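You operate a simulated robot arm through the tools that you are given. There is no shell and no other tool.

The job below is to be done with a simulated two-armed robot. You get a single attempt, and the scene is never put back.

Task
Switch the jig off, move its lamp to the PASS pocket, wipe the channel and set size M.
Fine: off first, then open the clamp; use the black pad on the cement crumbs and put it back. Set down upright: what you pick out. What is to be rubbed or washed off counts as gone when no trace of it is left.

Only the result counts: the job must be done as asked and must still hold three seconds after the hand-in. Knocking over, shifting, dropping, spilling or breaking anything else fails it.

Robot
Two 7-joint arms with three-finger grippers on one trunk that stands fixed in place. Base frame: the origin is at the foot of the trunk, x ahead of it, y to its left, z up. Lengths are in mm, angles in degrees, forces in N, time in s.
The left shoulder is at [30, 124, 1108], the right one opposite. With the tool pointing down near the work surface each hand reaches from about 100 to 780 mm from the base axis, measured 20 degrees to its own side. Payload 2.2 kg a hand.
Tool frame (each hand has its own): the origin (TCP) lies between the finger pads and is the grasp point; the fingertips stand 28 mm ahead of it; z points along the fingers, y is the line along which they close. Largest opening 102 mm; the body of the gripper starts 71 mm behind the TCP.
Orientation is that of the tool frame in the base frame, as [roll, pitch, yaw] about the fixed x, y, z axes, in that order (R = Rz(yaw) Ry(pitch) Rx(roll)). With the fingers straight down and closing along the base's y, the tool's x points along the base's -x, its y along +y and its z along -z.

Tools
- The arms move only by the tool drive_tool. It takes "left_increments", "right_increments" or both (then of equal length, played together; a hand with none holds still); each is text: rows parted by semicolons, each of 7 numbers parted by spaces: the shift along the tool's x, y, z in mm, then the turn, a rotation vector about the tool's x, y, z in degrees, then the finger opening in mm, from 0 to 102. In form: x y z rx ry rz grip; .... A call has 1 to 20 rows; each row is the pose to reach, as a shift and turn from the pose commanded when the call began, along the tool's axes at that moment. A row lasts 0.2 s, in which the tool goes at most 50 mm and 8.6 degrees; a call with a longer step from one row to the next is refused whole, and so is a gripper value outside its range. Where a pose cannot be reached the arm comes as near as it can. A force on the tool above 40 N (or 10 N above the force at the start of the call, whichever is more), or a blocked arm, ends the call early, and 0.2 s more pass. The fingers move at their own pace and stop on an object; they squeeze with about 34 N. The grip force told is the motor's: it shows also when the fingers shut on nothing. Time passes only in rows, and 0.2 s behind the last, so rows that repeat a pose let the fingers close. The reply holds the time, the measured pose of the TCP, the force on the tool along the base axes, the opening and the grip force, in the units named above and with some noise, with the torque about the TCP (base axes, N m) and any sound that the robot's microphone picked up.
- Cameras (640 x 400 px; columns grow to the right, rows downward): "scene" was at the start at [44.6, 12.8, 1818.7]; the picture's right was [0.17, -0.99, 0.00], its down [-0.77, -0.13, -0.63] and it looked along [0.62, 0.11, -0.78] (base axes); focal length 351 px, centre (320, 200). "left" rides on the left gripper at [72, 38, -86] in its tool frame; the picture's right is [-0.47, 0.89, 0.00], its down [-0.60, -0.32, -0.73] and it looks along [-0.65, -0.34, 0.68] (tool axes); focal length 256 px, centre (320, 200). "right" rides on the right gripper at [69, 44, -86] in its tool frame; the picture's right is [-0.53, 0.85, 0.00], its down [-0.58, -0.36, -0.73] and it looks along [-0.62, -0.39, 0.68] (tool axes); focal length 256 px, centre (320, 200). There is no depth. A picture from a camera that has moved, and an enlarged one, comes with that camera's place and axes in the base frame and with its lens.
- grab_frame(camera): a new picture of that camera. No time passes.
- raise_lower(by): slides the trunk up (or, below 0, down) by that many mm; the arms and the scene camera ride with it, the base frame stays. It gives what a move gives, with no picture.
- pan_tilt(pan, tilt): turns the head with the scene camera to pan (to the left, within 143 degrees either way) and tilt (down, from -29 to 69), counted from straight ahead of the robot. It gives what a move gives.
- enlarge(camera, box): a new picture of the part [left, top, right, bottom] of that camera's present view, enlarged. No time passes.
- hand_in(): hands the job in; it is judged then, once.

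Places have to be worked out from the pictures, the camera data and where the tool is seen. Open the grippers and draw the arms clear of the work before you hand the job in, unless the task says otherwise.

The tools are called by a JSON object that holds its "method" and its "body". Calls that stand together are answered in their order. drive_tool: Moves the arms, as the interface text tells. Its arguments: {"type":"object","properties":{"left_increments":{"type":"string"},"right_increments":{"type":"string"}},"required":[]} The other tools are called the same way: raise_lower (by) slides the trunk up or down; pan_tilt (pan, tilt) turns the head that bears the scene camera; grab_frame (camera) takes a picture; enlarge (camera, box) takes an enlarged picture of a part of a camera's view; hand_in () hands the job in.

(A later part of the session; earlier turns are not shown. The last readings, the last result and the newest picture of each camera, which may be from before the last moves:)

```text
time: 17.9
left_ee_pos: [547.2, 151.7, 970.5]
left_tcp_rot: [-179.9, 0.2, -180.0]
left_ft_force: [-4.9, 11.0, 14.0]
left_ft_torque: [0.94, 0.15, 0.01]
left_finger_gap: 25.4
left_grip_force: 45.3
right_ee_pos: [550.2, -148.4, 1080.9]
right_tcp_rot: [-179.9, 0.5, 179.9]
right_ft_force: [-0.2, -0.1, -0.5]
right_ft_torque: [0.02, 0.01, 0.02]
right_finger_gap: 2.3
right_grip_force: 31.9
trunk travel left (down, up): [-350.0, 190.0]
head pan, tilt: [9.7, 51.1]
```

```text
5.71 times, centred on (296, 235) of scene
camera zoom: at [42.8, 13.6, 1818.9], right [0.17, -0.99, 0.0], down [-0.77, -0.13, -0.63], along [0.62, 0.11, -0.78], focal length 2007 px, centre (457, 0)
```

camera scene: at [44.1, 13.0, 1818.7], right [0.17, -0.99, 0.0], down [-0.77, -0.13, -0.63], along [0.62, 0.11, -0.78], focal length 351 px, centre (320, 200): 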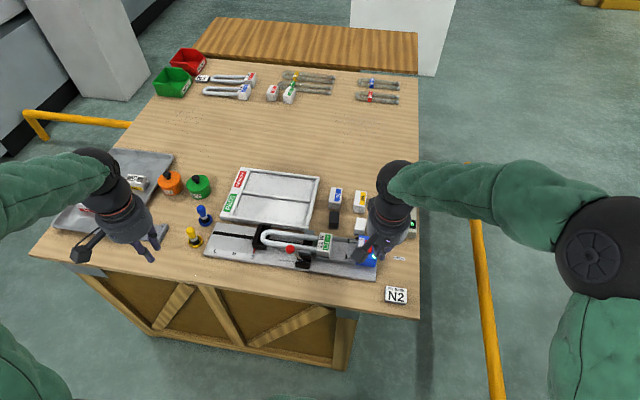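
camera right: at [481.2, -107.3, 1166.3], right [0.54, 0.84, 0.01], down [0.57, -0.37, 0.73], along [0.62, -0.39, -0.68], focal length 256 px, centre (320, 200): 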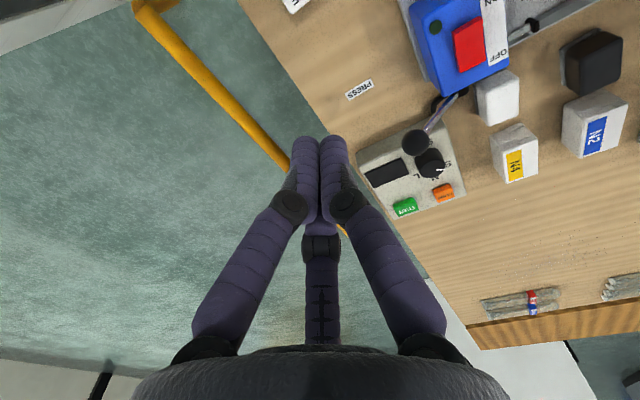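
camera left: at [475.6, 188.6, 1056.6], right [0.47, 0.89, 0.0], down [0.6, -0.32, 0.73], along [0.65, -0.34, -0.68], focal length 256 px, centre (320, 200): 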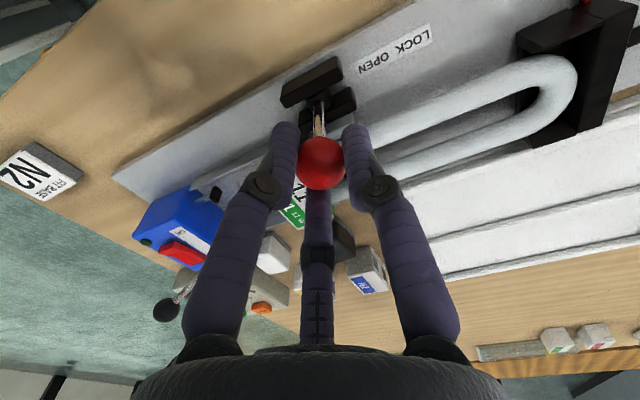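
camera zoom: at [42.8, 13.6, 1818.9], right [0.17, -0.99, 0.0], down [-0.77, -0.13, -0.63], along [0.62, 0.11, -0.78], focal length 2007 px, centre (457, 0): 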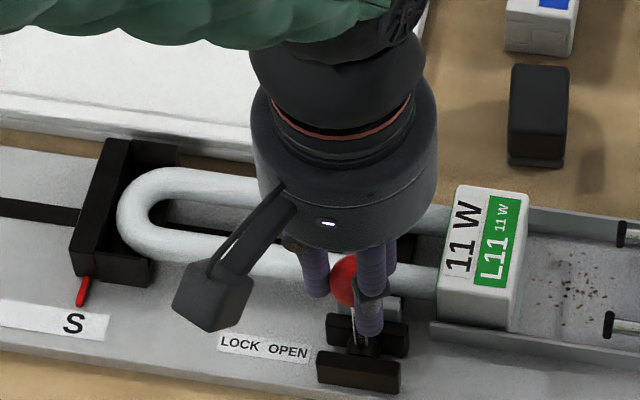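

The lever is now upright with some resistance (about 14 N). I continue along the second half of the arc, watching for its end stop.

{"method": "drive_tool", "body": {"left_increments": "0 -3 -2.2 0 0 0 10; 0 -6 -2 0 0 0 10; 0 -12.5 -1 0 0 0 10; 0 -18.5 0.6 0 0 0 10; 0 -24.4 2.9 0 0 0 10"}}

{"method": "grab_frame", "body": {"camera": "left"}}

{"method": "enlarge", "body": {"camera": "scene", "box": [240, 200, 352, 270]}}

```text
time: 19.1
left_ee_pos: [548.5, 127.2, 967.4]
left_tcp_rot: [-180.0, 0.1, -179.9]
left_ft_force: [4.3, 8.0, 7.5]
left_ft_torque: [0.9, -0.07, 0.0]
left_finger_gap: 25.3
left_grip_force: 44.7
right_ee_pos: [552.3, -149.3, 1081.8]
right_tcp_rot: [179.9, 0.5, 179.9]
right_ft_force: [0.5, -0.4, -0.6]
right_ft_torque: [0.06, 0.0, -0.01]
right_finger_gap: 2.2
right_grip_force: 31.6
trunk travel left (down, up): [-350.0, 190.0]
head pan, tilt: [9.7, 51.1]
```

```text
taken
camera left: at [475.7, 164.2, 1052.8], right [0.47, 0.89, 0.0], down [0.6, -0.32, 0.73], along [0.65, -0.34, -0.68], focal length 256 px, centre (320, 200)
```

left: 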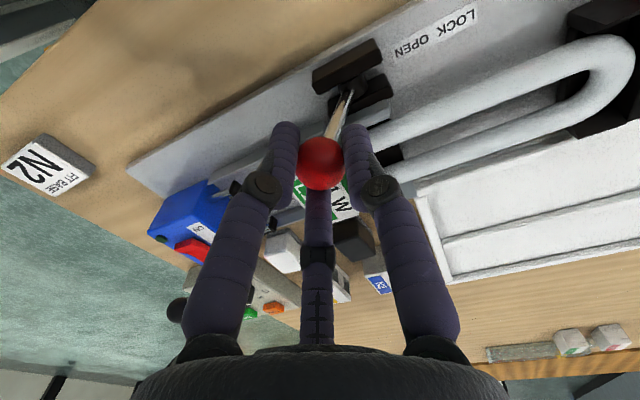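

```text
5.71 times, centred on (296, 235) of scene
camera zoom: at [44.6, 13.5, 1818.7], right [0.17, -0.99, 0.0], down [-0.77, -0.13, -0.63], along [0.62, 0.11, -0.78], focal length 2007 px, centre (457, 0)
```

zoom: 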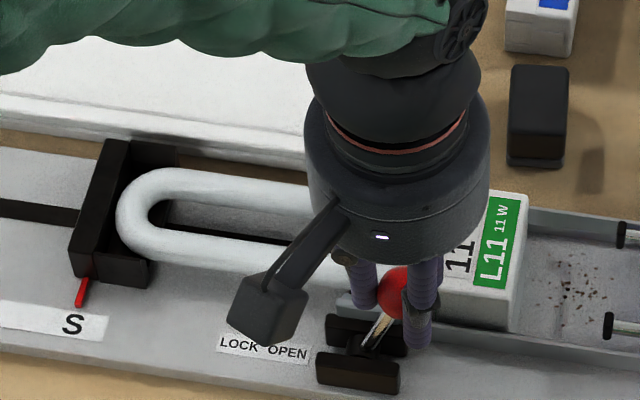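

Lever now leans ~25° toward OPEN. I continue until its stop.

{"method": "drive_tool", "body": {"left_increments": "0 -5 2.4 0 0 0 10; 0 -10.5 6 0 0 0 10; 0 -15 10 0 0 0 10; 0 -19 14 0 0 0 10"}}

{"method": "grab_frame", "body": {"camera": "left"}}

{"method": "enlarge", "body": {"camera": "scene", "box": [260, 210, 372, 280]}}

```text
time: 20.1
left_ee_pos: [546.4, 113.1, 958.4]
left_tcp_rot: [179.6, 0.1, -179.8]
left_ft_force: [-11.4, 13.2, 18.0]
left_ft_torque: [0.22, 0.59, -0.17]
left_finger_gap: 25.4
left_grip_force: 45.2
right_ee_pos: [550.4, -147.8, 1081.6]
right_tcp_rot: [179.9, 0.6, 179.9]
right_ft_force: [0.6, 0.4, 0.5]
right_ft_torque: [-0.01, -0.03, -0.02]
right_finger_gap: 2.0
right_grip_force: 31.5
trunk travel left (down, up): [-350.0, 190.0]
head pan, tilt: [9.7, 51.1]
stopped in row 4 (left hand): the force on the tool passed its limit at 45 N (the readings are from after the stop); the commanded pose is now the measured one
```

```text
taken
camera left: at [475.6, 150.5, 1045.0], right [0.46, 0.89, 0.01], down [0.6, -0.32, 0.73], along [0.65, -0.33, -0.68], focal length 256 px, centre (320, 200)
```

left: 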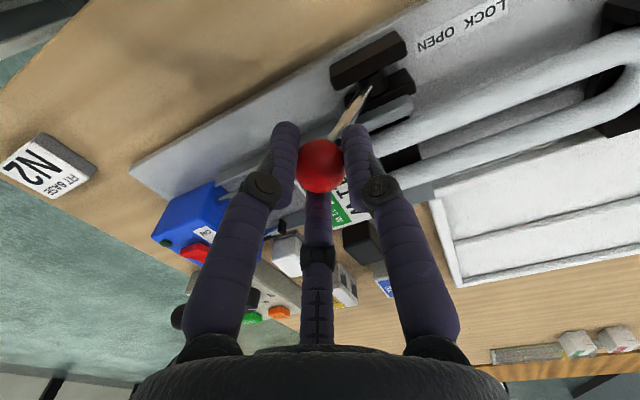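

```text
5.71 times, centred on (316, 245) of scene
camera zoom: at [41.3, 13.0, 1818.8], right [0.17, -0.99, 0.0], down [-0.77, -0.13, -0.63], along [0.62, 0.11, -0.78], focal length 2007 px, centre (343, -57)
```

zoom: 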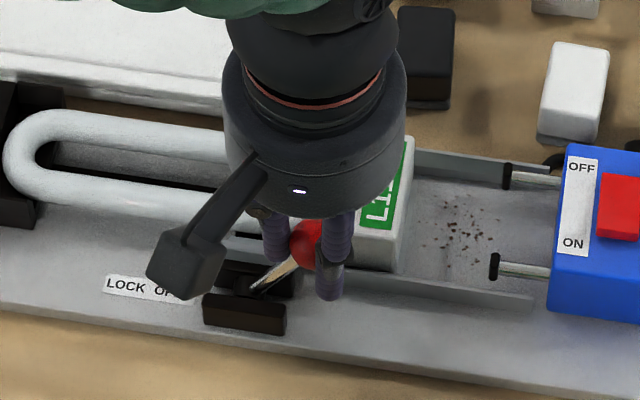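

The lever met its end stop leaning toward OPEN. I release the ball, lift and look at the clamp jaws.

{"method": "drive_tool", "body": {"left_increments": "0 0 0 0 0 0 40; 0 0 0 0 0 0 60; 0 0 -20 0 0 0 60; 0 0 -60 0 0 0 60; 0 10 -100 0 0 0 60; 0 40 -130 0 0 0 60; 0 85 -140 0 0 0 60; 0 130 -150 0 0 0 60"}}

{"method": "grab_frame", "body": {"camera": "left"}}

{"method": "enlarge", "body": {"camera": "scene", "box": [260, 210, 372, 280]}}

{"method": "enlarge", "body": {"camera": "left", "box": [200, 0, 440, 150]}}

```text
time: 21.9
left_ee_pos: [549.6, 245.8, 1106.2]
left_tcp_rot: [179.9, 0.0, -179.9]
left_ft_force: [0.2, 0.7, -0.2]
left_ft_torque: [-0.01, -0.02, -0.01]
left_finger_gap: 60.1
left_grip_force: 0.0
right_ee_pos: [550.6, -148.1, 1080.6]
right_tcp_rot: [-179.9, 0.4, 179.9]
right_ft_force: [0.4, 0.9, 0.7]
right_ft_torque: [-0.02, -0.01, 0.03]
right_finger_gap: 2.3
right_grip_force: 31.1
trunk travel left (down, up): [-350.0, 190.0]
head pan, tilt: [9.7, 51.1]
```

```text
taken
camera left: at [477.7, 282.2, 1192.0], right [0.46, 0.89, 0.0], down [0.6, -0.32, 0.73], along [0.65, -0.34, -0.68], focal length 256 px, centre (320, 200)
```

left: 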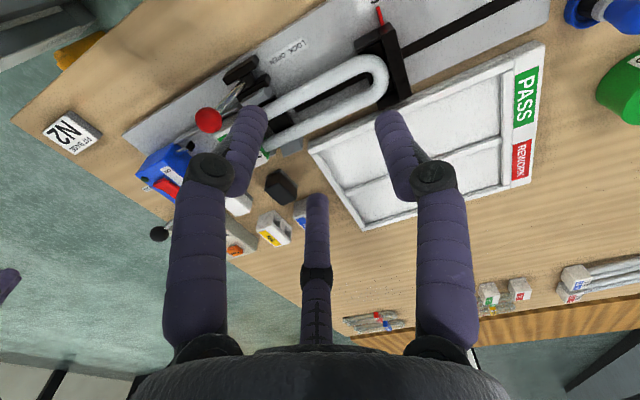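

```text
5.71 times, centred on (316, 245) of scene
camera zoom: at [44.0, 14.3, 1818.7], right [0.17, -0.99, 0.0], down [-0.77, -0.13, -0.63], along [0.62, 0.11, -0.78], focal length 2007 px, centre (343, -57)
```

zoom: 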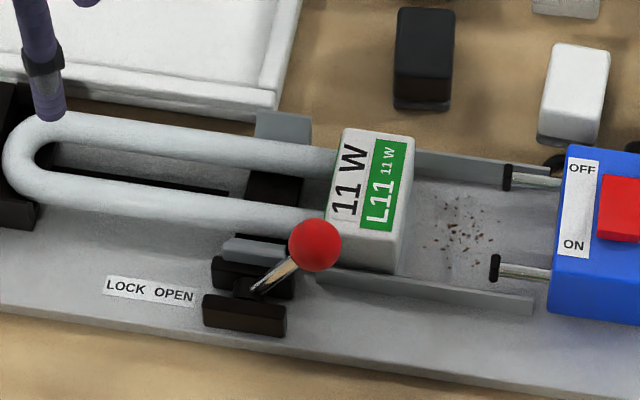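

```text
2.67 times, centred on (320, 75) of left
camera zoom: at [477.7, 282.2, 1192.0], right [0.46, 0.89, 0.0], down [0.6, -0.32, 0.73], along [0.65, -0.34, -0.68], focal length 683 px, centre (320, 533)
```

zoom: 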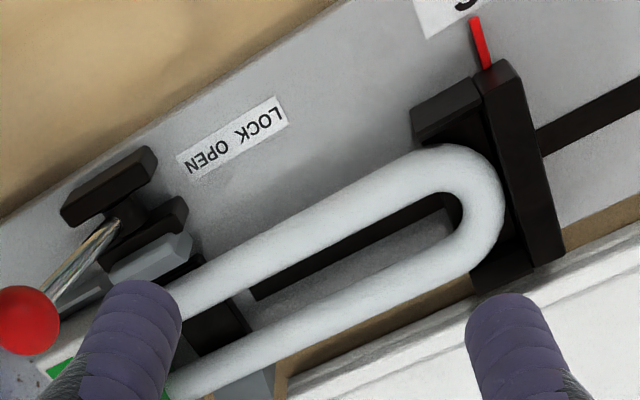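

The near jaw has backed off the tube, so the clamp is open. The base sits at about x 584–644, y 75–115; I turn the left hand -90° about its axis while moving above the base.

{"method": "drive_tool", "body": {"left_increments": "-6 -15 0 0 0 -8.2 60; -12 -30 6 0 0 -16.4 60; -18 -45 12 0 0 -24.6 60; -24 -60 18 0 0 -32.8 60; -30 -75 24 0 0 -41 60; -36 -90 30 0 0 -49.2 60; -42 -105 36 0 0 -57.4 60; -48 -120 42 0 0 -65.6 60; -54 -135 48 0 0 -73.8 60; -60 -150 54 0 0 -82 76; -64 -160 60 0 0 -90 76; -64 -160 60 0 0 -90 76"}}

{"method": "grab_frame", "body": {"camera": "left"}}

{"method": "grab_frame", "body": {"camera": "scene"}}

```text
time: 24.5
left_ee_pos: [614.9, 82.2, 1046.9]
left_tcp_rot: [-179.8, 0.1, -89.8]
left_ft_force: [-0.6, 0.1, 0.8]
left_ft_torque: [0.0, -0.02, 0.01]
left_finger_gap: 75.7
left_grip_force: 0.0
right_ee_pos: [550.5, -149.1, 1080.6]
right_tcp_rot: [180.0, 0.5, 179.9]
right_ft_force: [-0.4, -1.1, 0.6]
right_ft_torque: [-0.01, 0.02, -0.02]
right_finger_gap: 2.1
right_grip_force: 31.3
trunk travel left (down, up): [-350.0, 190.0]
head pan, tilt: [9.7, 51.1]
```

```text
taken
camera left: at [576.6, 9.6, 1133.2], right [-0.89, 0.46, 0.0], down [0.31, 0.6, 0.73], along [0.34, 0.65, -0.68], focal length 256 px, centre (320, 200)
```

left: 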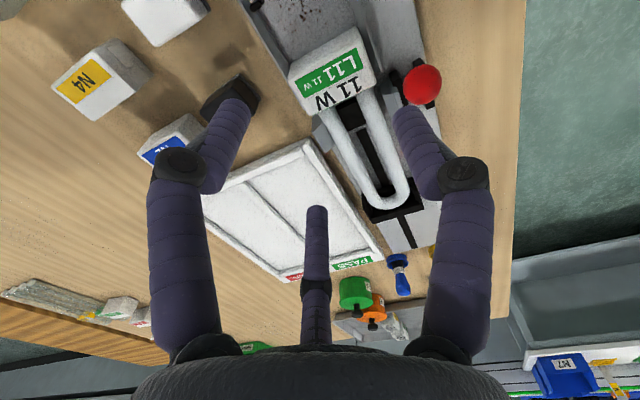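

```text
taken
camera scene: at [44.5, 12.9, 1818.7], right [0.17, -0.99, 0.0], down [-0.77, -0.13, -0.63], along [0.62, 0.11, -0.78], focal length 351 px, centre (320, 200)
```

scene: 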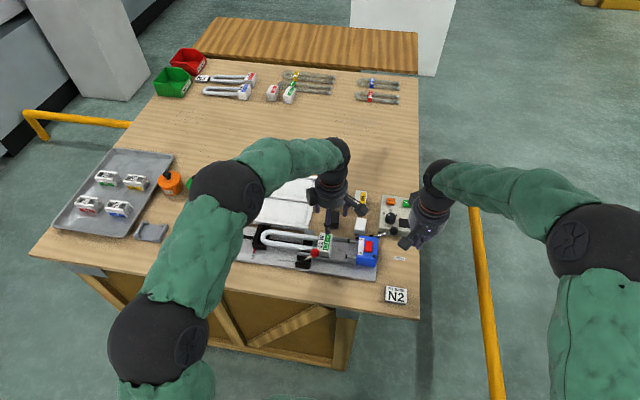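

The base is in clear view. I enlarge both views to pin its exact position and height.

{"method": "enlarge", "body": {"camera": "left", "box": [240, 0, 480, 150]}}

{"method": "enlarge", "body": {"camera": "scene", "box": [280, 215, 360, 265]}}

```text
2.67 times, centred on (360, 75) of left
camera zoom: at [576.6, 9.6, 1133.2], right [-0.89, 0.46, 0.0], down [0.31, 0.6, 0.73], along [0.34, 0.65, -0.68], focal length 683 px, centre (213, 533)
```

zoom: 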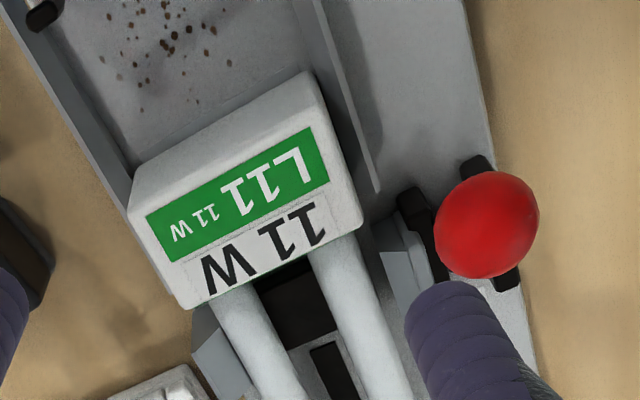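

```text
8.00 times, centred on (320, 240) of scene
camera zoom: at [44.5, 12.9, 1818.7], right [0.17, -0.99, 0.0], down [-0.77, -0.13, -0.63], along [0.62, 0.11, -0.78], focal length 2810 px, centre (320, -120)
```

zoom: 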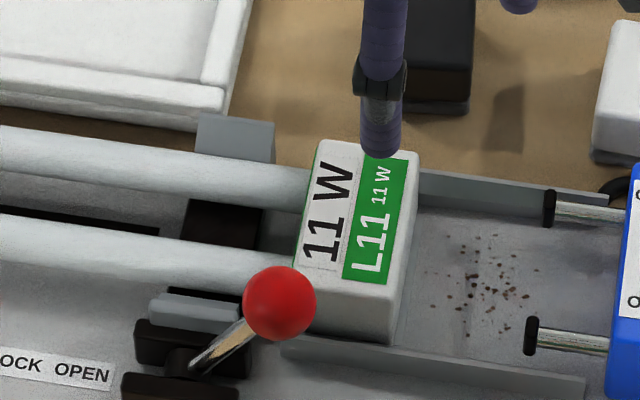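

Base: x 579–640, y 76–113, top z about 910; near rail top about 881; ball at (547, 114, 945). I centre the hand over (609.5, 90) and come down to just above the base top, opening 74.

{"method": "drive_tool", "body": {"left_increments": "-4 2.5 20 0 0 0 74; -8 5 40 0 0 0 74; -8 5 65 0 0 0 74; -8 5 85 0 0 0 74; -8 5 95 0 0 0 74; -8 5 95 0 0 0 74"}}

{"method": "grab_frame", "body": {"camera": "left"}}

{"method": "enlarge", "body": {"camera": "scene", "box": [280, 205, 376, 265]}}

```text
time: 25.9
left_ee_pos: [610.9, 90.8, 952.2]
left_tcp_rot: [-179.8, 0.1, -89.9]
left_ft_force: [-0.2, -0.6, -0.4]
left_ft_torque: [0.01, 0.0, 0.02]
left_finger_gap: 73.9
left_grip_force: 0.0
right_ee_pos: [550.7, -149.5, 1079.8]
right_tcp_rot: [180.0, 0.5, 179.9]
right_ft_force: [0.2, 0.3, 0.6]
right_ft_torque: [0.02, 0.0, 0.02]
right_finger_gap: 2.3
right_grip_force: 31.2
trunk travel left (down, up): [-350.0, 190.0]
head pan, tilt: [9.7, 51.1]
```

```text
taken
camera left: at [572.9, 18.1, 1038.0], right [-0.89, 0.46, 0.0], down [0.31, 0.6, 0.73], along [0.34, 0.65, -0.68], focal length 256 px, centre (320, 200)
```

left: 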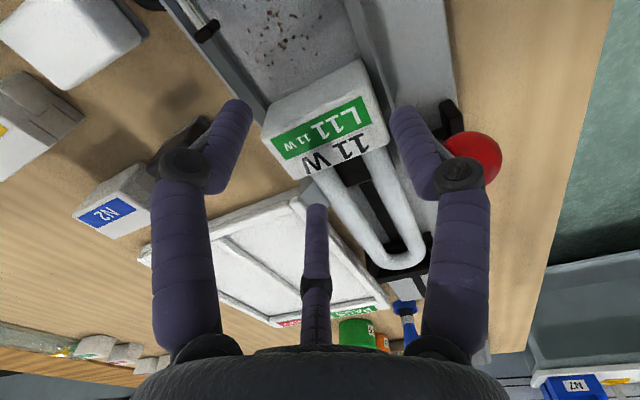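

```text
6.67 times, centred on (328, 235) of scene
camera zoom: at [44.6, 12.7, 1818.7], right [0.17, -0.99, 0.0], down [-0.77, -0.13, -0.63], along [0.62, 0.11, -0.78], focal length 2342 px, centre (267, -33)
```

zoom: 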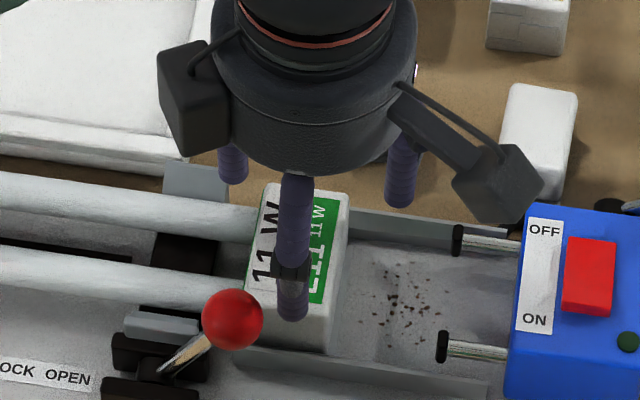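

The near finger's sighted place matches the computed one. I lower 34 mm so the tips straddle the base above the rails, then check before closing.

{"method": "drive_tool", "body": {"left_increments": "0 0 12 0 0 0 74; 0 0 22 0 0 0 74; 0 0 30 0 0 0 74; 0 0 34 0 0 0 74"}}

{"method": "grab_frame", "body": {"camera": "left"}}

{"method": "enlarge", "body": {"camera": "scene", "box": [280, 205, 376, 265]}}

```text
time: 26.9
left_ee_pos: [612.8, 91.0, 920.7]
left_tcp_rot: [-179.4, 0.1, -89.8]
left_ft_force: [0.8, 2.2, 13.0]
left_ft_torque: [0.65, -0.24, 0.18]
left_finger_gap: 81.0
left_grip_force: 4.5
right_ee_pos: [550.5, -149.0, 1080.8]
right_tcp_rot: [179.9, 0.3, 179.9]
right_ft_force: [-0.2, -0.3, 0.0]
right_ft_torque: [-0.01, 0.03, -0.01]
right_finger_gap: 2.2
right_grip_force: 31.6
trunk travel left (down, up): [-350.0, 190.0]
head pan, tilt: [9.7, 51.1]
```

```text
taken
camera left: at [573.8, 17.2, 1006.5], right [-0.89, 0.46, -0.01], down [0.31, 0.6, 0.74], along [0.34, 0.65, -0.68], focal length 256 px, centre (320, 200)
```

left: 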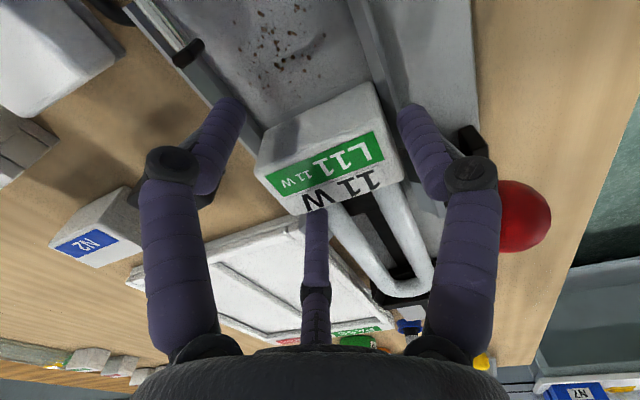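

```text
6.67 times, centred on (328, 235) of scene
camera zoom: at [43.5, 12.8, 1818.9], right [0.17, -0.99, 0.0], down [-0.77, -0.13, -0.63], along [0.62, 0.11, -0.78], focal length 2342 px, centre (267, -33)
```

zoom: 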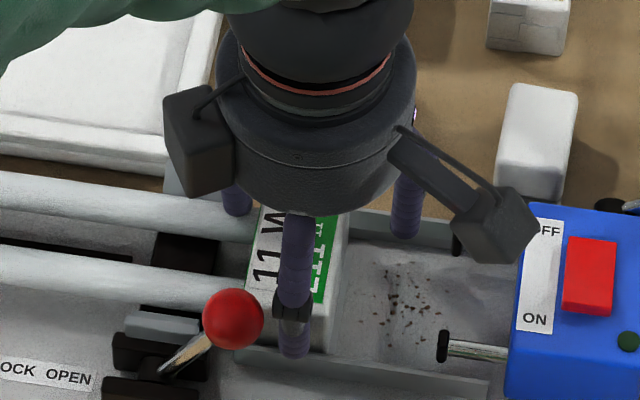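

The torque (0.65 about x with 13 N up) puts the contact about 45 mm to +y of the TCP: a real third digit is touching the far tube, so the hand is physically three-fingered as pictured. I back off straight up at once.

{"method": "drive_tool", "body": {"left_increments": "0 0 -10 0 0 0 81; 0 0 -40 0 0 0 81; 0 0 -85 0 0 0 74; 0 0 -120 0 0 0 74"}}

{"method": "grab_frame", "body": {"camera": "left"}}

{"method": "enlarge", "body": {"camera": "scene", "box": [240, 205, 368, 285]}}

{"method": "enlarge", "body": {"camera": "left", "box": [200, 0, 456, 160]}}

```text
time: 27.9
left_ee_pos: [609.0, 86.8, 1040.5]
left_tcp_rot: [-179.9, 0.1, -89.9]
left_ft_force: [-0.3, -0.1, -0.3]
left_ft_torque: [0.03, -0.03, 0.01]
left_finger_gap: 74.1
left_grip_force: 0.2
right_ee_pos: [550.4, -149.6, 1080.8]
right_tcp_rot: [179.9, 0.4, 179.9]
right_ft_force: [-0.7, 0.2, 0.2]
right_ft_torque: [-0.01, -0.04, -0.01]
right_finger_gap: 2.1
right_grip_force: 31.8
trunk travel left (down, up): [-350.0, 190.0]
head pan, tilt: [9.7, 51.1]
```

```text
taken
camera left: at [570.9, 14.6, 1125.3], right [-0.89, 0.46, 0.0], down [0.31, 0.6, 0.73], along [0.34, 0.65, -0.68], focal length 256 px, centre (320, 200)
```

left: 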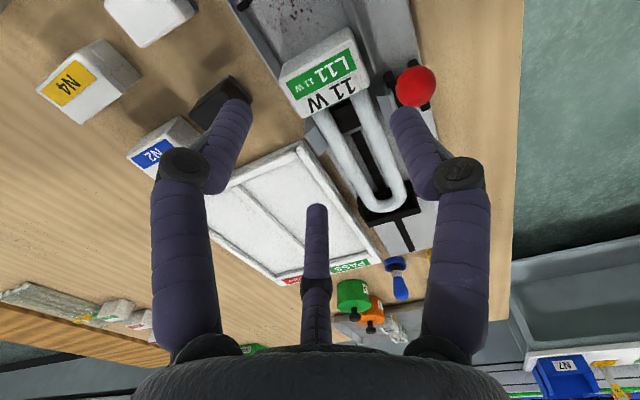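

```text
5.00 times, centred on (304, 245) of scene
camera zoom: at [43.9, 12.8, 1818.7], right [0.17, -0.99, 0.0], down [-0.77, -0.13, -0.63], along [0.62, 0.11, -0.78], focal length 1756 px, centre (400, -25)
```

zoom: 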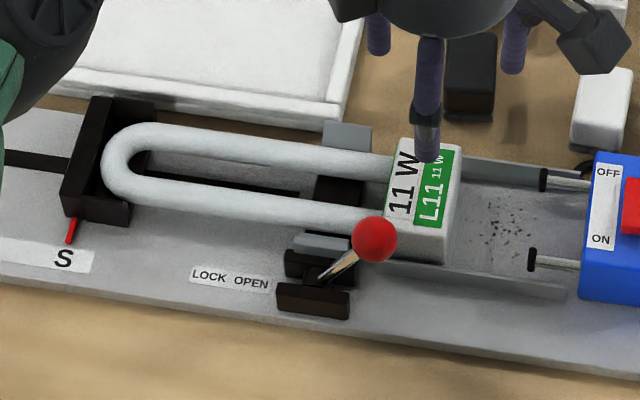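

```text
2.50 times, centred on (328, 80) of left
camera zoom: at [570.9, 14.6, 1125.3], right [-0.89, 0.46, 0.0], down [0.31, 0.6, 0.73], along [0.34, 0.65, -0.68], focal length 640 px, centre (300, 500)
```

zoom: 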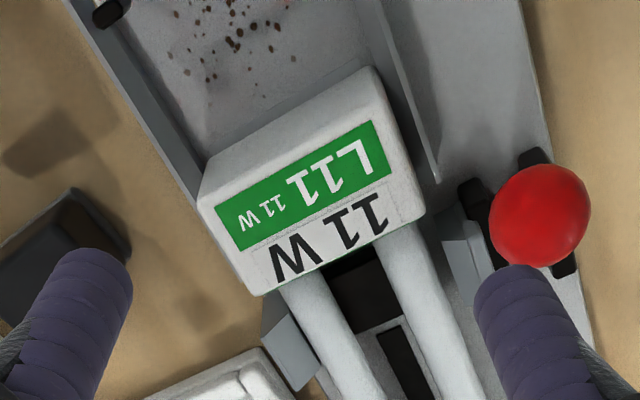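

The lamp is undisturbed. I'll instead grip the base lengthwise: the thumb digit (tool +y) between the tubes on the +y face and the pair on the free -y face; for that I turn the hand back by +90°.

{"method": "drive_tool", "body": {"left_increments": "0 0 0 0 0 8.2 66; 0 0 0 0 0 16.4 66; 0 0 0 0 0 24.6 66; 0 0 0 0 0 32.8 66; 0 0 0 0 0 41 66; 0 0 0 0 0 49.2 66; 0 0 0 0 0 57.4 66; 0 0 0 0 0 65.6 66; 0 0 0 0 0 73.8 66; 0 0 0 0 0 82 66; 0 0 0 0 0 90 66; 0 0 0 0 0 90 66"}}

{"method": "grab_frame", "body": {"camera": "left"}}

{"method": "enlarge", "body": {"camera": "left", "box": [200, 0, 456, 160]}}

{"method": "enlarge", "body": {"camera": "scene", "box": [280, 195, 376, 265]}}

```text
time: 30.5
left_ee_pos: [609.4, 88.8, 1037.6]
left_tcp_rot: [179.9, 0.2, -180.0]
left_ft_force: [0.2, -0.1, 0.4]
left_ft_torque: [-0.01, 0.02, 0.01]
left_finger_gap: 65.8
left_grip_force: 0.1
right_ee_pos: [553.0, -148.1, 1080.3]
right_tcp_rot: [179.9, 0.4, 179.9]
right_ft_force: [-0.2, 0.2, -0.5]
right_ft_torque: [-0.01, 0.01, -0.03]
right_finger_gap: 2.0
right_grip_force: 31.7
trunk travel left (down, up): [-350.0, 190.0]
head pan, tilt: [9.7, 51.1]
```

```text
taken
camera left: at [536.8, 126.8, 1123.9], right [0.46, 0.89, 0.0], down [0.6, -0.32, 0.73], along [0.65, -0.34, -0.68], focal length 256 px, centre (320, 200)
```

left: 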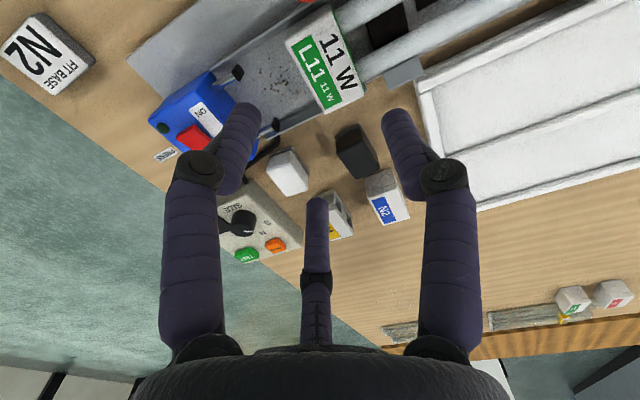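

```text
2.50 times, centred on (328, 80) of left
camera zoom: at [536.8, 126.8, 1123.9], right [0.46, 0.89, 0.0], down [0.6, -0.32, 0.73], along [0.65, -0.34, -0.68], focal length 640 px, centre (300, 500)
```

zoom: 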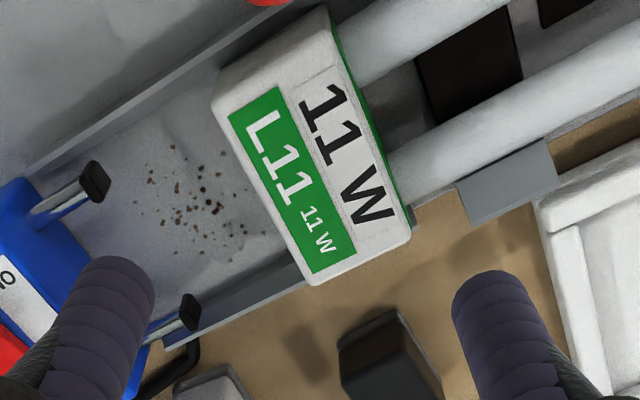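

```text
5.71 times, centred on (328, 230) of scene
camera zoom: at [44.7, 12.7, 1818.7], right [0.17, -0.99, 0.0], down [-0.77, -0.13, -0.63], along [0.62, 0.11, -0.78], focal length 2007 px, centre (274, 29)
```

zoom: 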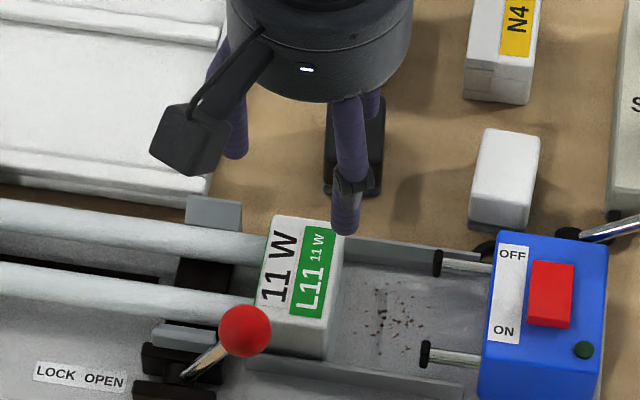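

The projections confirm the three-digit model (each digit at gap/2+5 mm, 120° apart). I check the far rail's height and the gap between the tubes before descending.

{"method": "enlarge", "body": {"camera": "left", "box": [260, 60, 388, 140]}}

{"method": "enlarge", "body": {"camera": "scene", "box": [312, 220, 376, 260]}}

{"method": "enlarge", "body": {"camera": "left", "box": [290, 0, 418, 80]}}

```text
5.00 times, centred on (324, 100) of left
camera zoom: at [536.8, 126.8, 1123.9], right [0.46, 0.89, 0.0], down [0.6, -0.32, 0.73], along [0.65, -0.34, -0.68], focal length 1280 px, centre (300, 700)
```

zoom: 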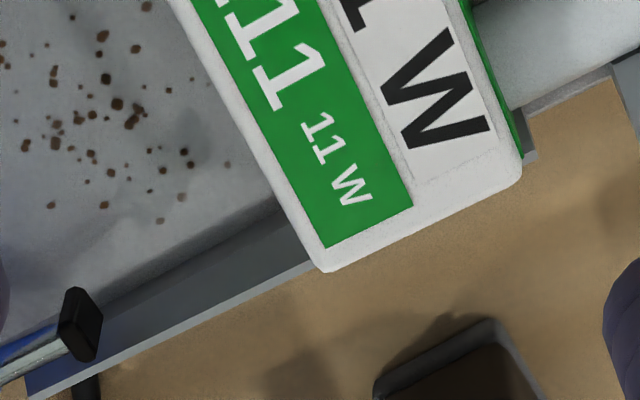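

```text
10.00 times, centred on (344, 240) of scene
camera zoom: at [44.7, 12.7, 1818.7], right [0.17, -0.99, 0.0], down [-0.77, -0.13, -0.63], along [0.62, 0.11, -0.78], focal length 3513 px, centre (80, -200)
```

zoom: 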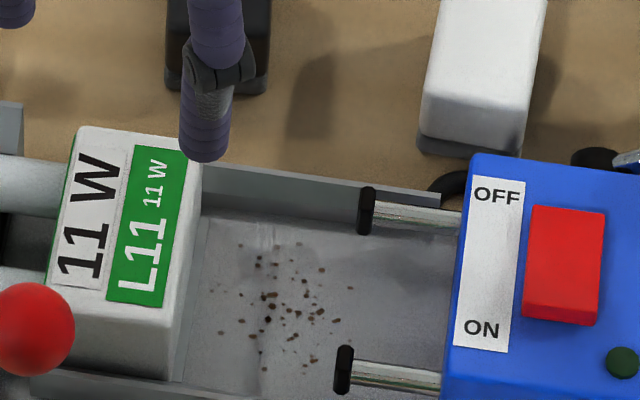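

```text
5.00 times, centred on (354, 40) of left
camera zoom: at [536.8, 126.8, 1123.9], right [0.46, 0.89, 0.0], down [0.6, -0.32, 0.73], along [0.65, -0.34, -0.68], focal length 1280 px, centre (150, 1000)
```

zoom: 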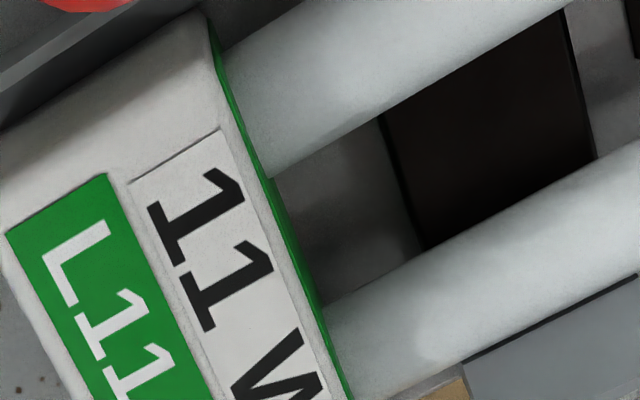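

The far rail top is about z 890, so the tips must stay above ~892. I move to y 83.5 and down to z≈955 with gap 74, then re-measure.

{"method": "drive_tool", "body": {"left_increments": "0 -3 20 0 0 0 74; 0 -5.3 45 0 0 0 74; 0 -5.3 70 0 0 0 74; 0 -5.3 82 0 0 0 74; 0 -5.3 82 0 0 0 74"}}

{"method": "grab_frame", "body": {"camera": "left"}}

{"method": "enlarge", "body": {"camera": "left", "box": [200, 20, 456, 180]}}

{"method": "enlarge", "body": {"camera": "scene", "box": [280, 205, 376, 265]}}

```text
time: 31.7
left_ee_pos: [607.4, 85.9, 955.5]
left_tcp_rot: [179.9, 0.2, -179.9]
left_ft_force: [0.1, -0.3, 0.1]
left_ft_torque: [0.01, 0.02, 0.0]
left_finger_gap: 73.8
left_grip_force: 0.0
right_ee_pos: [551.5, -149.6, 1080.1]
right_tcp_rot: [-180.0, 0.4, 179.9]
right_ft_force: [0.5, 0.0, -0.4]
right_ft_torque: [-0.01, -0.01, -0.03]
right_finger_gap: 2.2
right_grip_force: 32.1
trunk travel left (down, up): [-350.0, 190.0]
head pan, tilt: [9.7, 51.1]
```

```text
taken
camera left: at [536.6, 122.5, 1042.1], right [0.46, 0.89, 0.0], down [0.6, -0.32, 0.73], along [0.65, -0.34, -0.68], focal length 256 px, centre (320, 200)
```

left: 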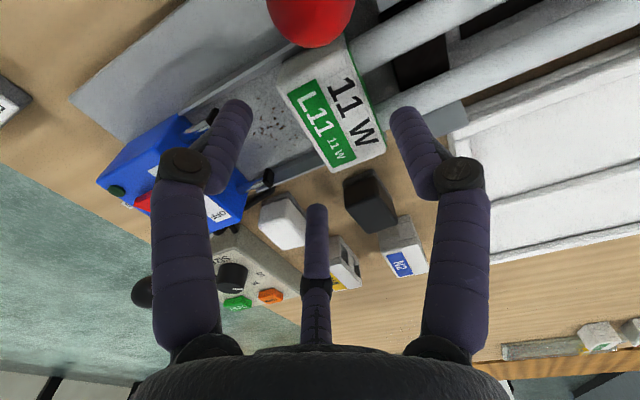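

```text
2.50 times, centred on (328, 100) of left
camera zoom: at [536.6, 122.5, 1042.1], right [0.46, 0.89, 0.0], down [0.6, -0.32, 0.73], along [0.65, -0.34, -0.68], focal length 640 px, centre (300, 450)
```

zoom: 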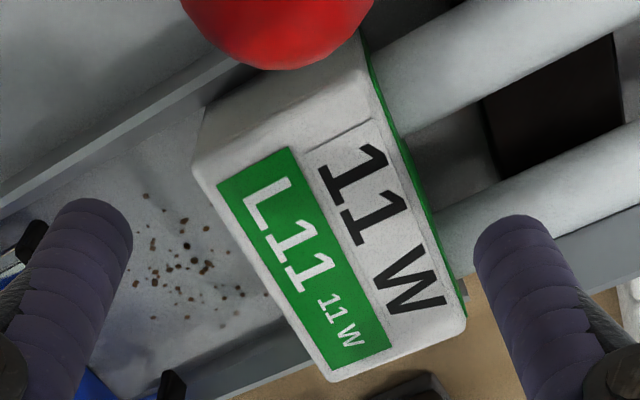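

```text
6.67 times, centred on (328, 235) of scene
camera zoom: at [44.6, 12.8, 1818.7], right [0.17, -0.99, 0.0], down [-0.77, -0.13, -0.63], along [0.62, 0.11, -0.78], focal length 2342 px, centre (267, -33)
```

zoom: 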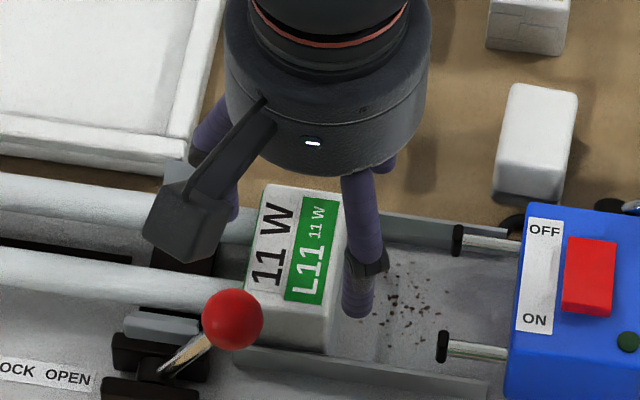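

Fitting the label corners puts the TCP at about (608, 85.5, 956). I correct by (+1.3, -1.5) and descend 35 mm carefully.

{"method": "drive_tool", "body": {"left_increments": "-1.3 -1.5 0 0 0 0 74; -1.3 -1.5 10 0 0 0 74; -1.3 -1.5 18 0 0 0 74; -1.3 -1.5 25 0 0 0 74; -1.3 -1.5 30 0 0 0 74; -1.3 -1.5 34 0 0 0 74; -1.3 -1.5 35.5 0 0 0 74"}}

{"method": "grab_frame", "body": {"camera": "left"}}

{"method": "enlarge", "body": {"camera": "left", "box": [200, 20, 456, 180]}}

{"method": "enlarge", "body": {"camera": "scene", "box": [280, 205, 376, 265]}}

```text
time: 33.3
left_ee_pos: [611.5, 83.8, 920.5]
left_tcp_rot: [180.0, 0.1, -180.0]
left_ft_force: [0.9, 0.4, -0.5]
left_ft_torque: [0.05, 0.01, 0.01]
left_finger_gap: 73.9
left_grip_force: 0.1
right_ee_pos: [551.2, -149.8, 1081.1]
right_tcp_rot: [179.8, 0.4, 179.8]
right_ft_force: [0.3, 0.0, -0.4]
right_ft_torque: [-0.02, -0.01, 0.01]
right_finger_gap: 2.0
right_grip_force: 31.4
trunk travel left (down, up): [-350.0, 190.0]
head pan, tilt: [9.7, 51.1]
```

```text
taken
camera left: at [538.3, 120.7, 1006.8], right [0.46, 0.89, 0.0], down [0.6, -0.32, 0.73], along [0.65, -0.34, -0.68], focal length 256 px, centre (320, 200)
```

left: 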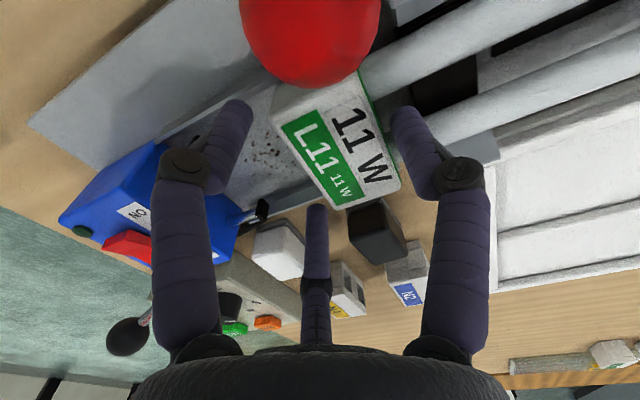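

```text
2.50 times, centred on (328, 100) of left
camera zoom: at [538.3, 120.7, 1006.8], right [0.46, 0.89, 0.0], down [0.6, -0.32, 0.73], along [0.65, -0.34, -0.68], focal length 640 px, centre (300, 450)
```

zoom: 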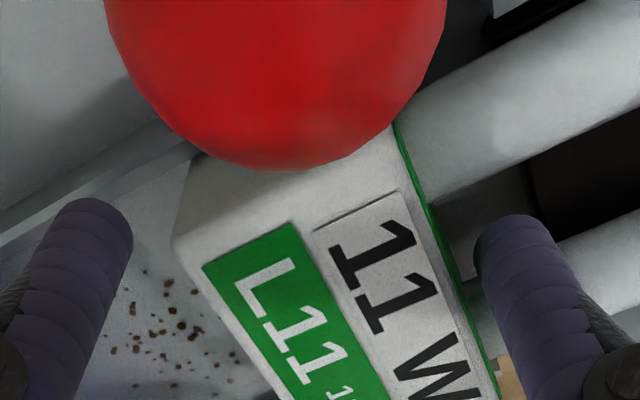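

```text
6.67 times, centred on (328, 235) of scene
camera zoom: at [44.8, 12.7, 1818.7], right [0.17, -0.99, 0.0], down [-0.77, -0.13, -0.63], along [0.62, 0.11, -0.78], focal length 2342 px, centre (267, -33)
```

zoom: 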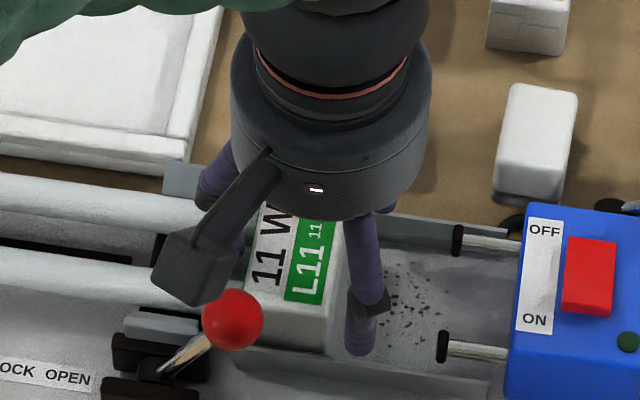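

No contact yet and the thumb digit is in the gap between the tubes. I close gradually on the base.

{"method": "drive_tool", "body": {"left_increments": "0 0 0 0 0 0 68; 0 0 0 0 0 0 62; 0 0 0 0 0 0 56; 0 0 0 0 0 0 50; 0 0 0 0 0 0 44; 0 0 0 0 0 0 40"}}

{"method": "grab_frame", "body": {"camera": "left"}}

{"method": "enlarge", "body": {"camera": "scene", "box": [280, 205, 376, 265]}}

```text
time: 34.7
left_ee_pos: [610.7, 83.7, 921.2]
left_tcp_rot: [179.9, 0.1, -179.9]
left_ft_force: [-0.3, 1.6, 1.3]
left_ft_torque: [0.12, 0.04, -0.03]
left_finger_gap: 56.7
left_grip_force: 33.9
right_ee_pos: [551.4, -150.0, 1079.3]
right_tcp_rot: [179.8, 0.4, 179.9]
right_ft_force: [0.5, 0.0, 0.3]
right_ft_torque: [0.02, -0.03, 0.01]
right_finger_gap: 2.4
right_grip_force: 31.3
trunk travel left (down, up): [-350.0, 190.0]
head pan, tilt: [9.7, 51.1]
```

```text
taken
camera left: at [538.3, 120.7, 1007.0], right [0.46, 0.89, 0.0], down [0.6, -0.32, 0.73], along [0.65, -0.34, -0.68], focal length 256 px, centre (320, 200)
```

left: 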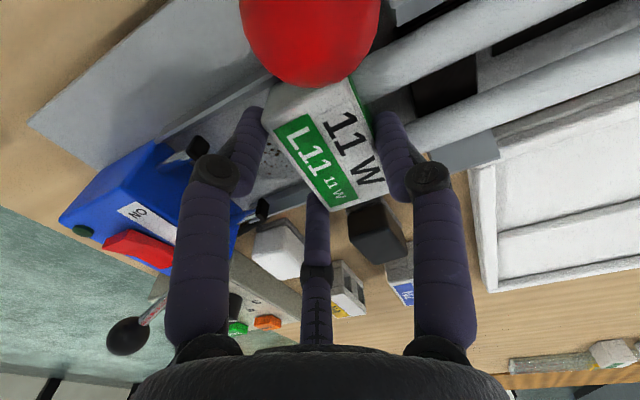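

```text
6.67 times, centred on (328, 235) of scene
camera zoom: at [44.6, 12.9, 1818.7], right [0.17, -0.99, 0.0], down [-0.77, -0.13, -0.63], along [0.62, 0.11, -0.78], focal length 2342 px, centre (267, -33)
```

zoom: 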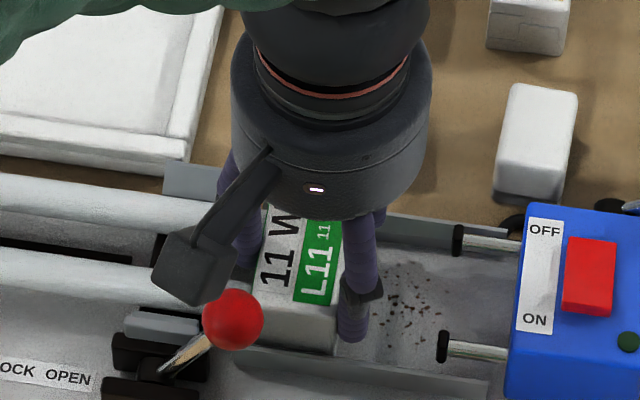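

Grip holds at gap 56.7 with 34 N. I lift slowly by 15 mm and look at whether the lamp comes up level.

{"method": "drive_tool", "body": {"left_increments": "0 0 -3 0 0 0 40; 0 0 -7 0 0 0 40; 0 0 -11 0 0 0 40; 0 0 -15 0 0 0 40"}}

{"method": "grab_frame", "body": {"camera": "left"}}

{"method": "enlarge", "body": {"camera": "scene", "box": [240, 200, 368, 280]}}

```text
time: 35.7
left_ee_pos: [611.2, 83.4, 936.5]
left_tcp_rot: [179.8, 0.2, -180.0]
left_ft_force: [-0.2, 0.0, -1.9]
left_ft_torque: [-0.1, 0.0, 0.01]
left_finger_gap: 56.6
left_grip_force: 33.8
right_ee_pos: [551.2, -149.4, 1079.0]
right_tcp_rot: [179.9, 0.4, 179.9]
right_ft_force: [-0.1, 0.0, 0.8]
right_ft_torque: [-0.03, -0.05, 0.03]
right_finger_gap: 2.0
right_grip_force: 31.2
trunk travel left (down, up): [-350.0, 190.0]
head pan, tilt: [9.7, 51.1]
```

```text
taken
camera left: at [538.2, 121.9, 1021.7], right [0.46, 0.89, 0.0], down [0.6, -0.32, 0.73], along [0.65, -0.34, -0.68], focal length 256 px, centre (320, 200)
```

left: 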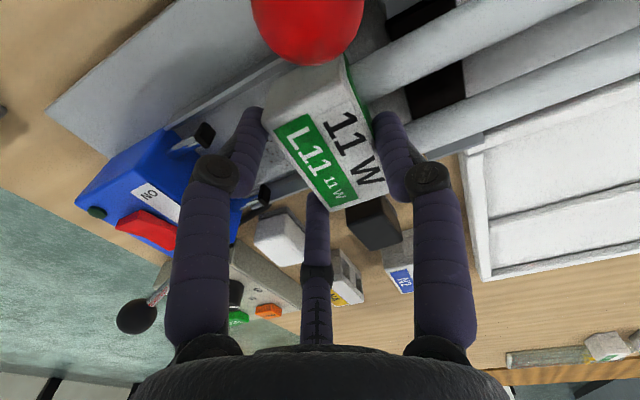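

```text
5.00 times, centred on (304, 240) of scene
camera zoom: at [44.8, 12.8, 1818.7], right [0.17, -0.99, 0.0], down [-0.77, -0.13, -0.63], along [0.62, 0.11, -0.78], focal length 1756 px, centre (400, 0)
```

zoom: 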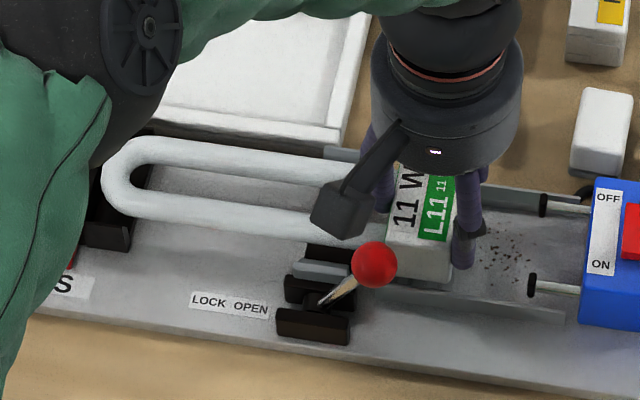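

The lamp came up level (about 0.2 kg). I raise it another 60 mm and then carry it toward the PASS pocket.

{"method": "drive_tool", "body": {"left_increments": "0 0 -15 0 0 0 40; 0 0 -30 0 0 0 40; 0 0 -45 0 0 0 40; 0 0 -60 0 0 0 40; -15 12 -60 0 0 0 40; -35 30 -60 0 0 0 40; -55 50 -60 0 0 0 40; -75 70 -60 0 0 0 40; -95 90 -60 0 0 0 40; -112 105 -60 0 0 0 40; -121 109 -60 0 0 0 40; -121 109 -60 0 0 0 40"}}

{"method": "grab_frame", "body": {"camera": "left"}}

{"method": "enlarge", "body": {"camera": "scene", "box": [200, 140, 360, 240]}}

```text
time: 38.3
left_ee_pos: [731.0, 194.5, 996.2]
left_tcp_rot: [179.9, 0.2, -179.9]
left_ft_force: [-0.7, 0.2, -1.6]
left_ft_torque: [-0.09, -0.01, 0.0]
left_finger_gap: 56.3
left_grip_force: 34.3
right_ee_pos: [550.5, -148.5, 1080.7]
right_tcp_rot: [179.9, 0.4, 179.8]
right_ft_force: [0.7, 0.8, -0.5]
right_ft_torque: [-0.03, 0.0, 0.01]
right_finger_gap: 2.1
right_grip_force: 31.5
trunk travel left (down, up): [-350.0, 190.0]
head pan, tilt: [9.7, 51.1]
```

```text
taken
camera left: at [658.1, 231.7, 1082.2], right [0.46, 0.89, 0.0], down [0.6, -0.32, 0.73], along [0.65, -0.34, -0.68], focal length 256 px, centre (320, 200)
```

left: 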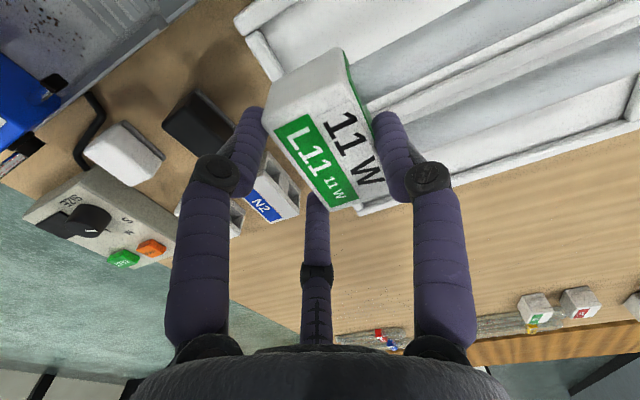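

```text
4.00 times, centred on (280, 190) of scene
camera zoom: at [44.8, 13.0, 1818.7], right [0.17, -0.99, 0.0], down [-0.77, -0.13, -0.63], along [0.62, 0.11, -0.78], focal length 1405 px, centre (480, 240)
```

zoom: 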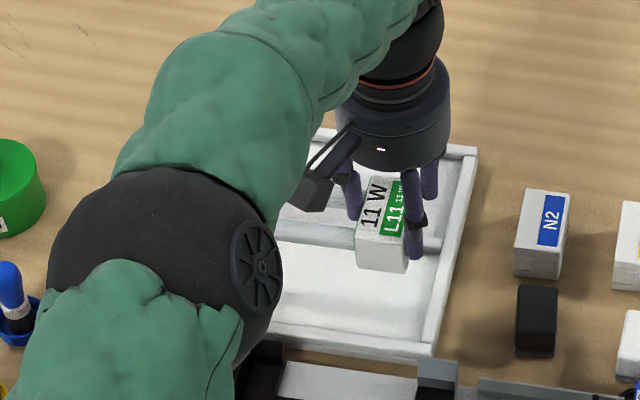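

The lamp is above the tray. I zoom in to check how the base lines up with the pocket walls.

{"method": "enlarge", "body": {"camera": "left", "box": [200, 0, 520, 200]}}

{"method": "enlarge", "body": {"camera": "scene", "box": [255, 160, 335, 240]}}

{"method": "grab_frame", "body": {"camera": "right"}}

```text
2.00 times, centred on (360, 100) of left
camera zoom: at [658.1, 231.7, 1082.2], right [0.46, 0.89, 0.0], down [0.6, -0.32, 0.73], along [0.65, -0.34, -0.68], focal length 512 px, centre (240, 400)
```

zoom: 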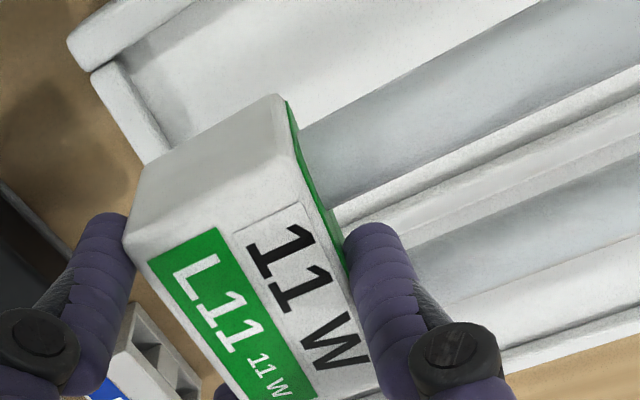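

```text
5.00 times, centred on (295, 200) of scene
camera zoom: at [44.8, 13.0, 1818.7], right [0.17, -0.99, 0.0], down [-0.77, -0.13, -0.63], along [0.62, 0.11, -0.78], focal length 1756 px, centre (445, 200)
```

zoom: 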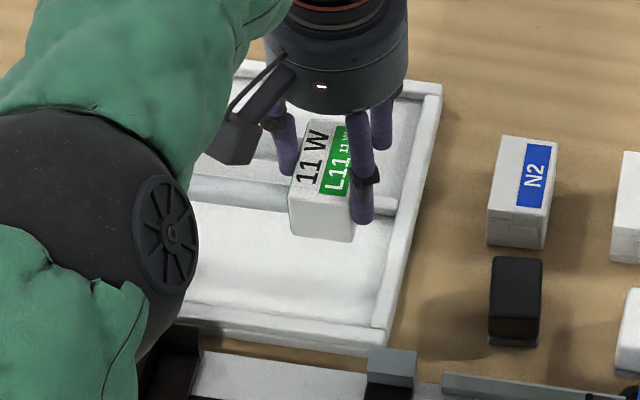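

```text
taken
camera right: at [482.4, -106.2, 1166.1], right [0.54, 0.84, 0.0], down [0.57, -0.37, 0.73], along [0.62, -0.39, -0.68], focal length 256 px, centre (320, 200)
```

right: 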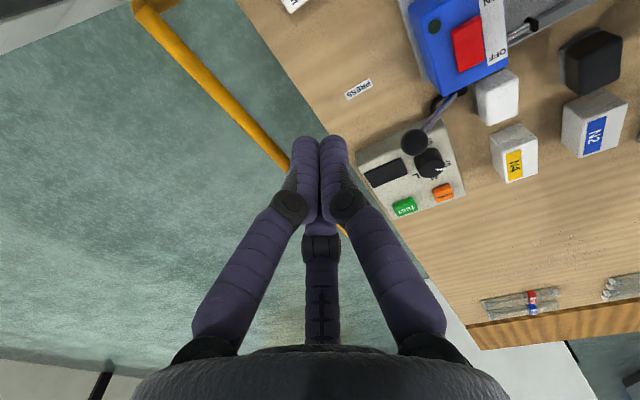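

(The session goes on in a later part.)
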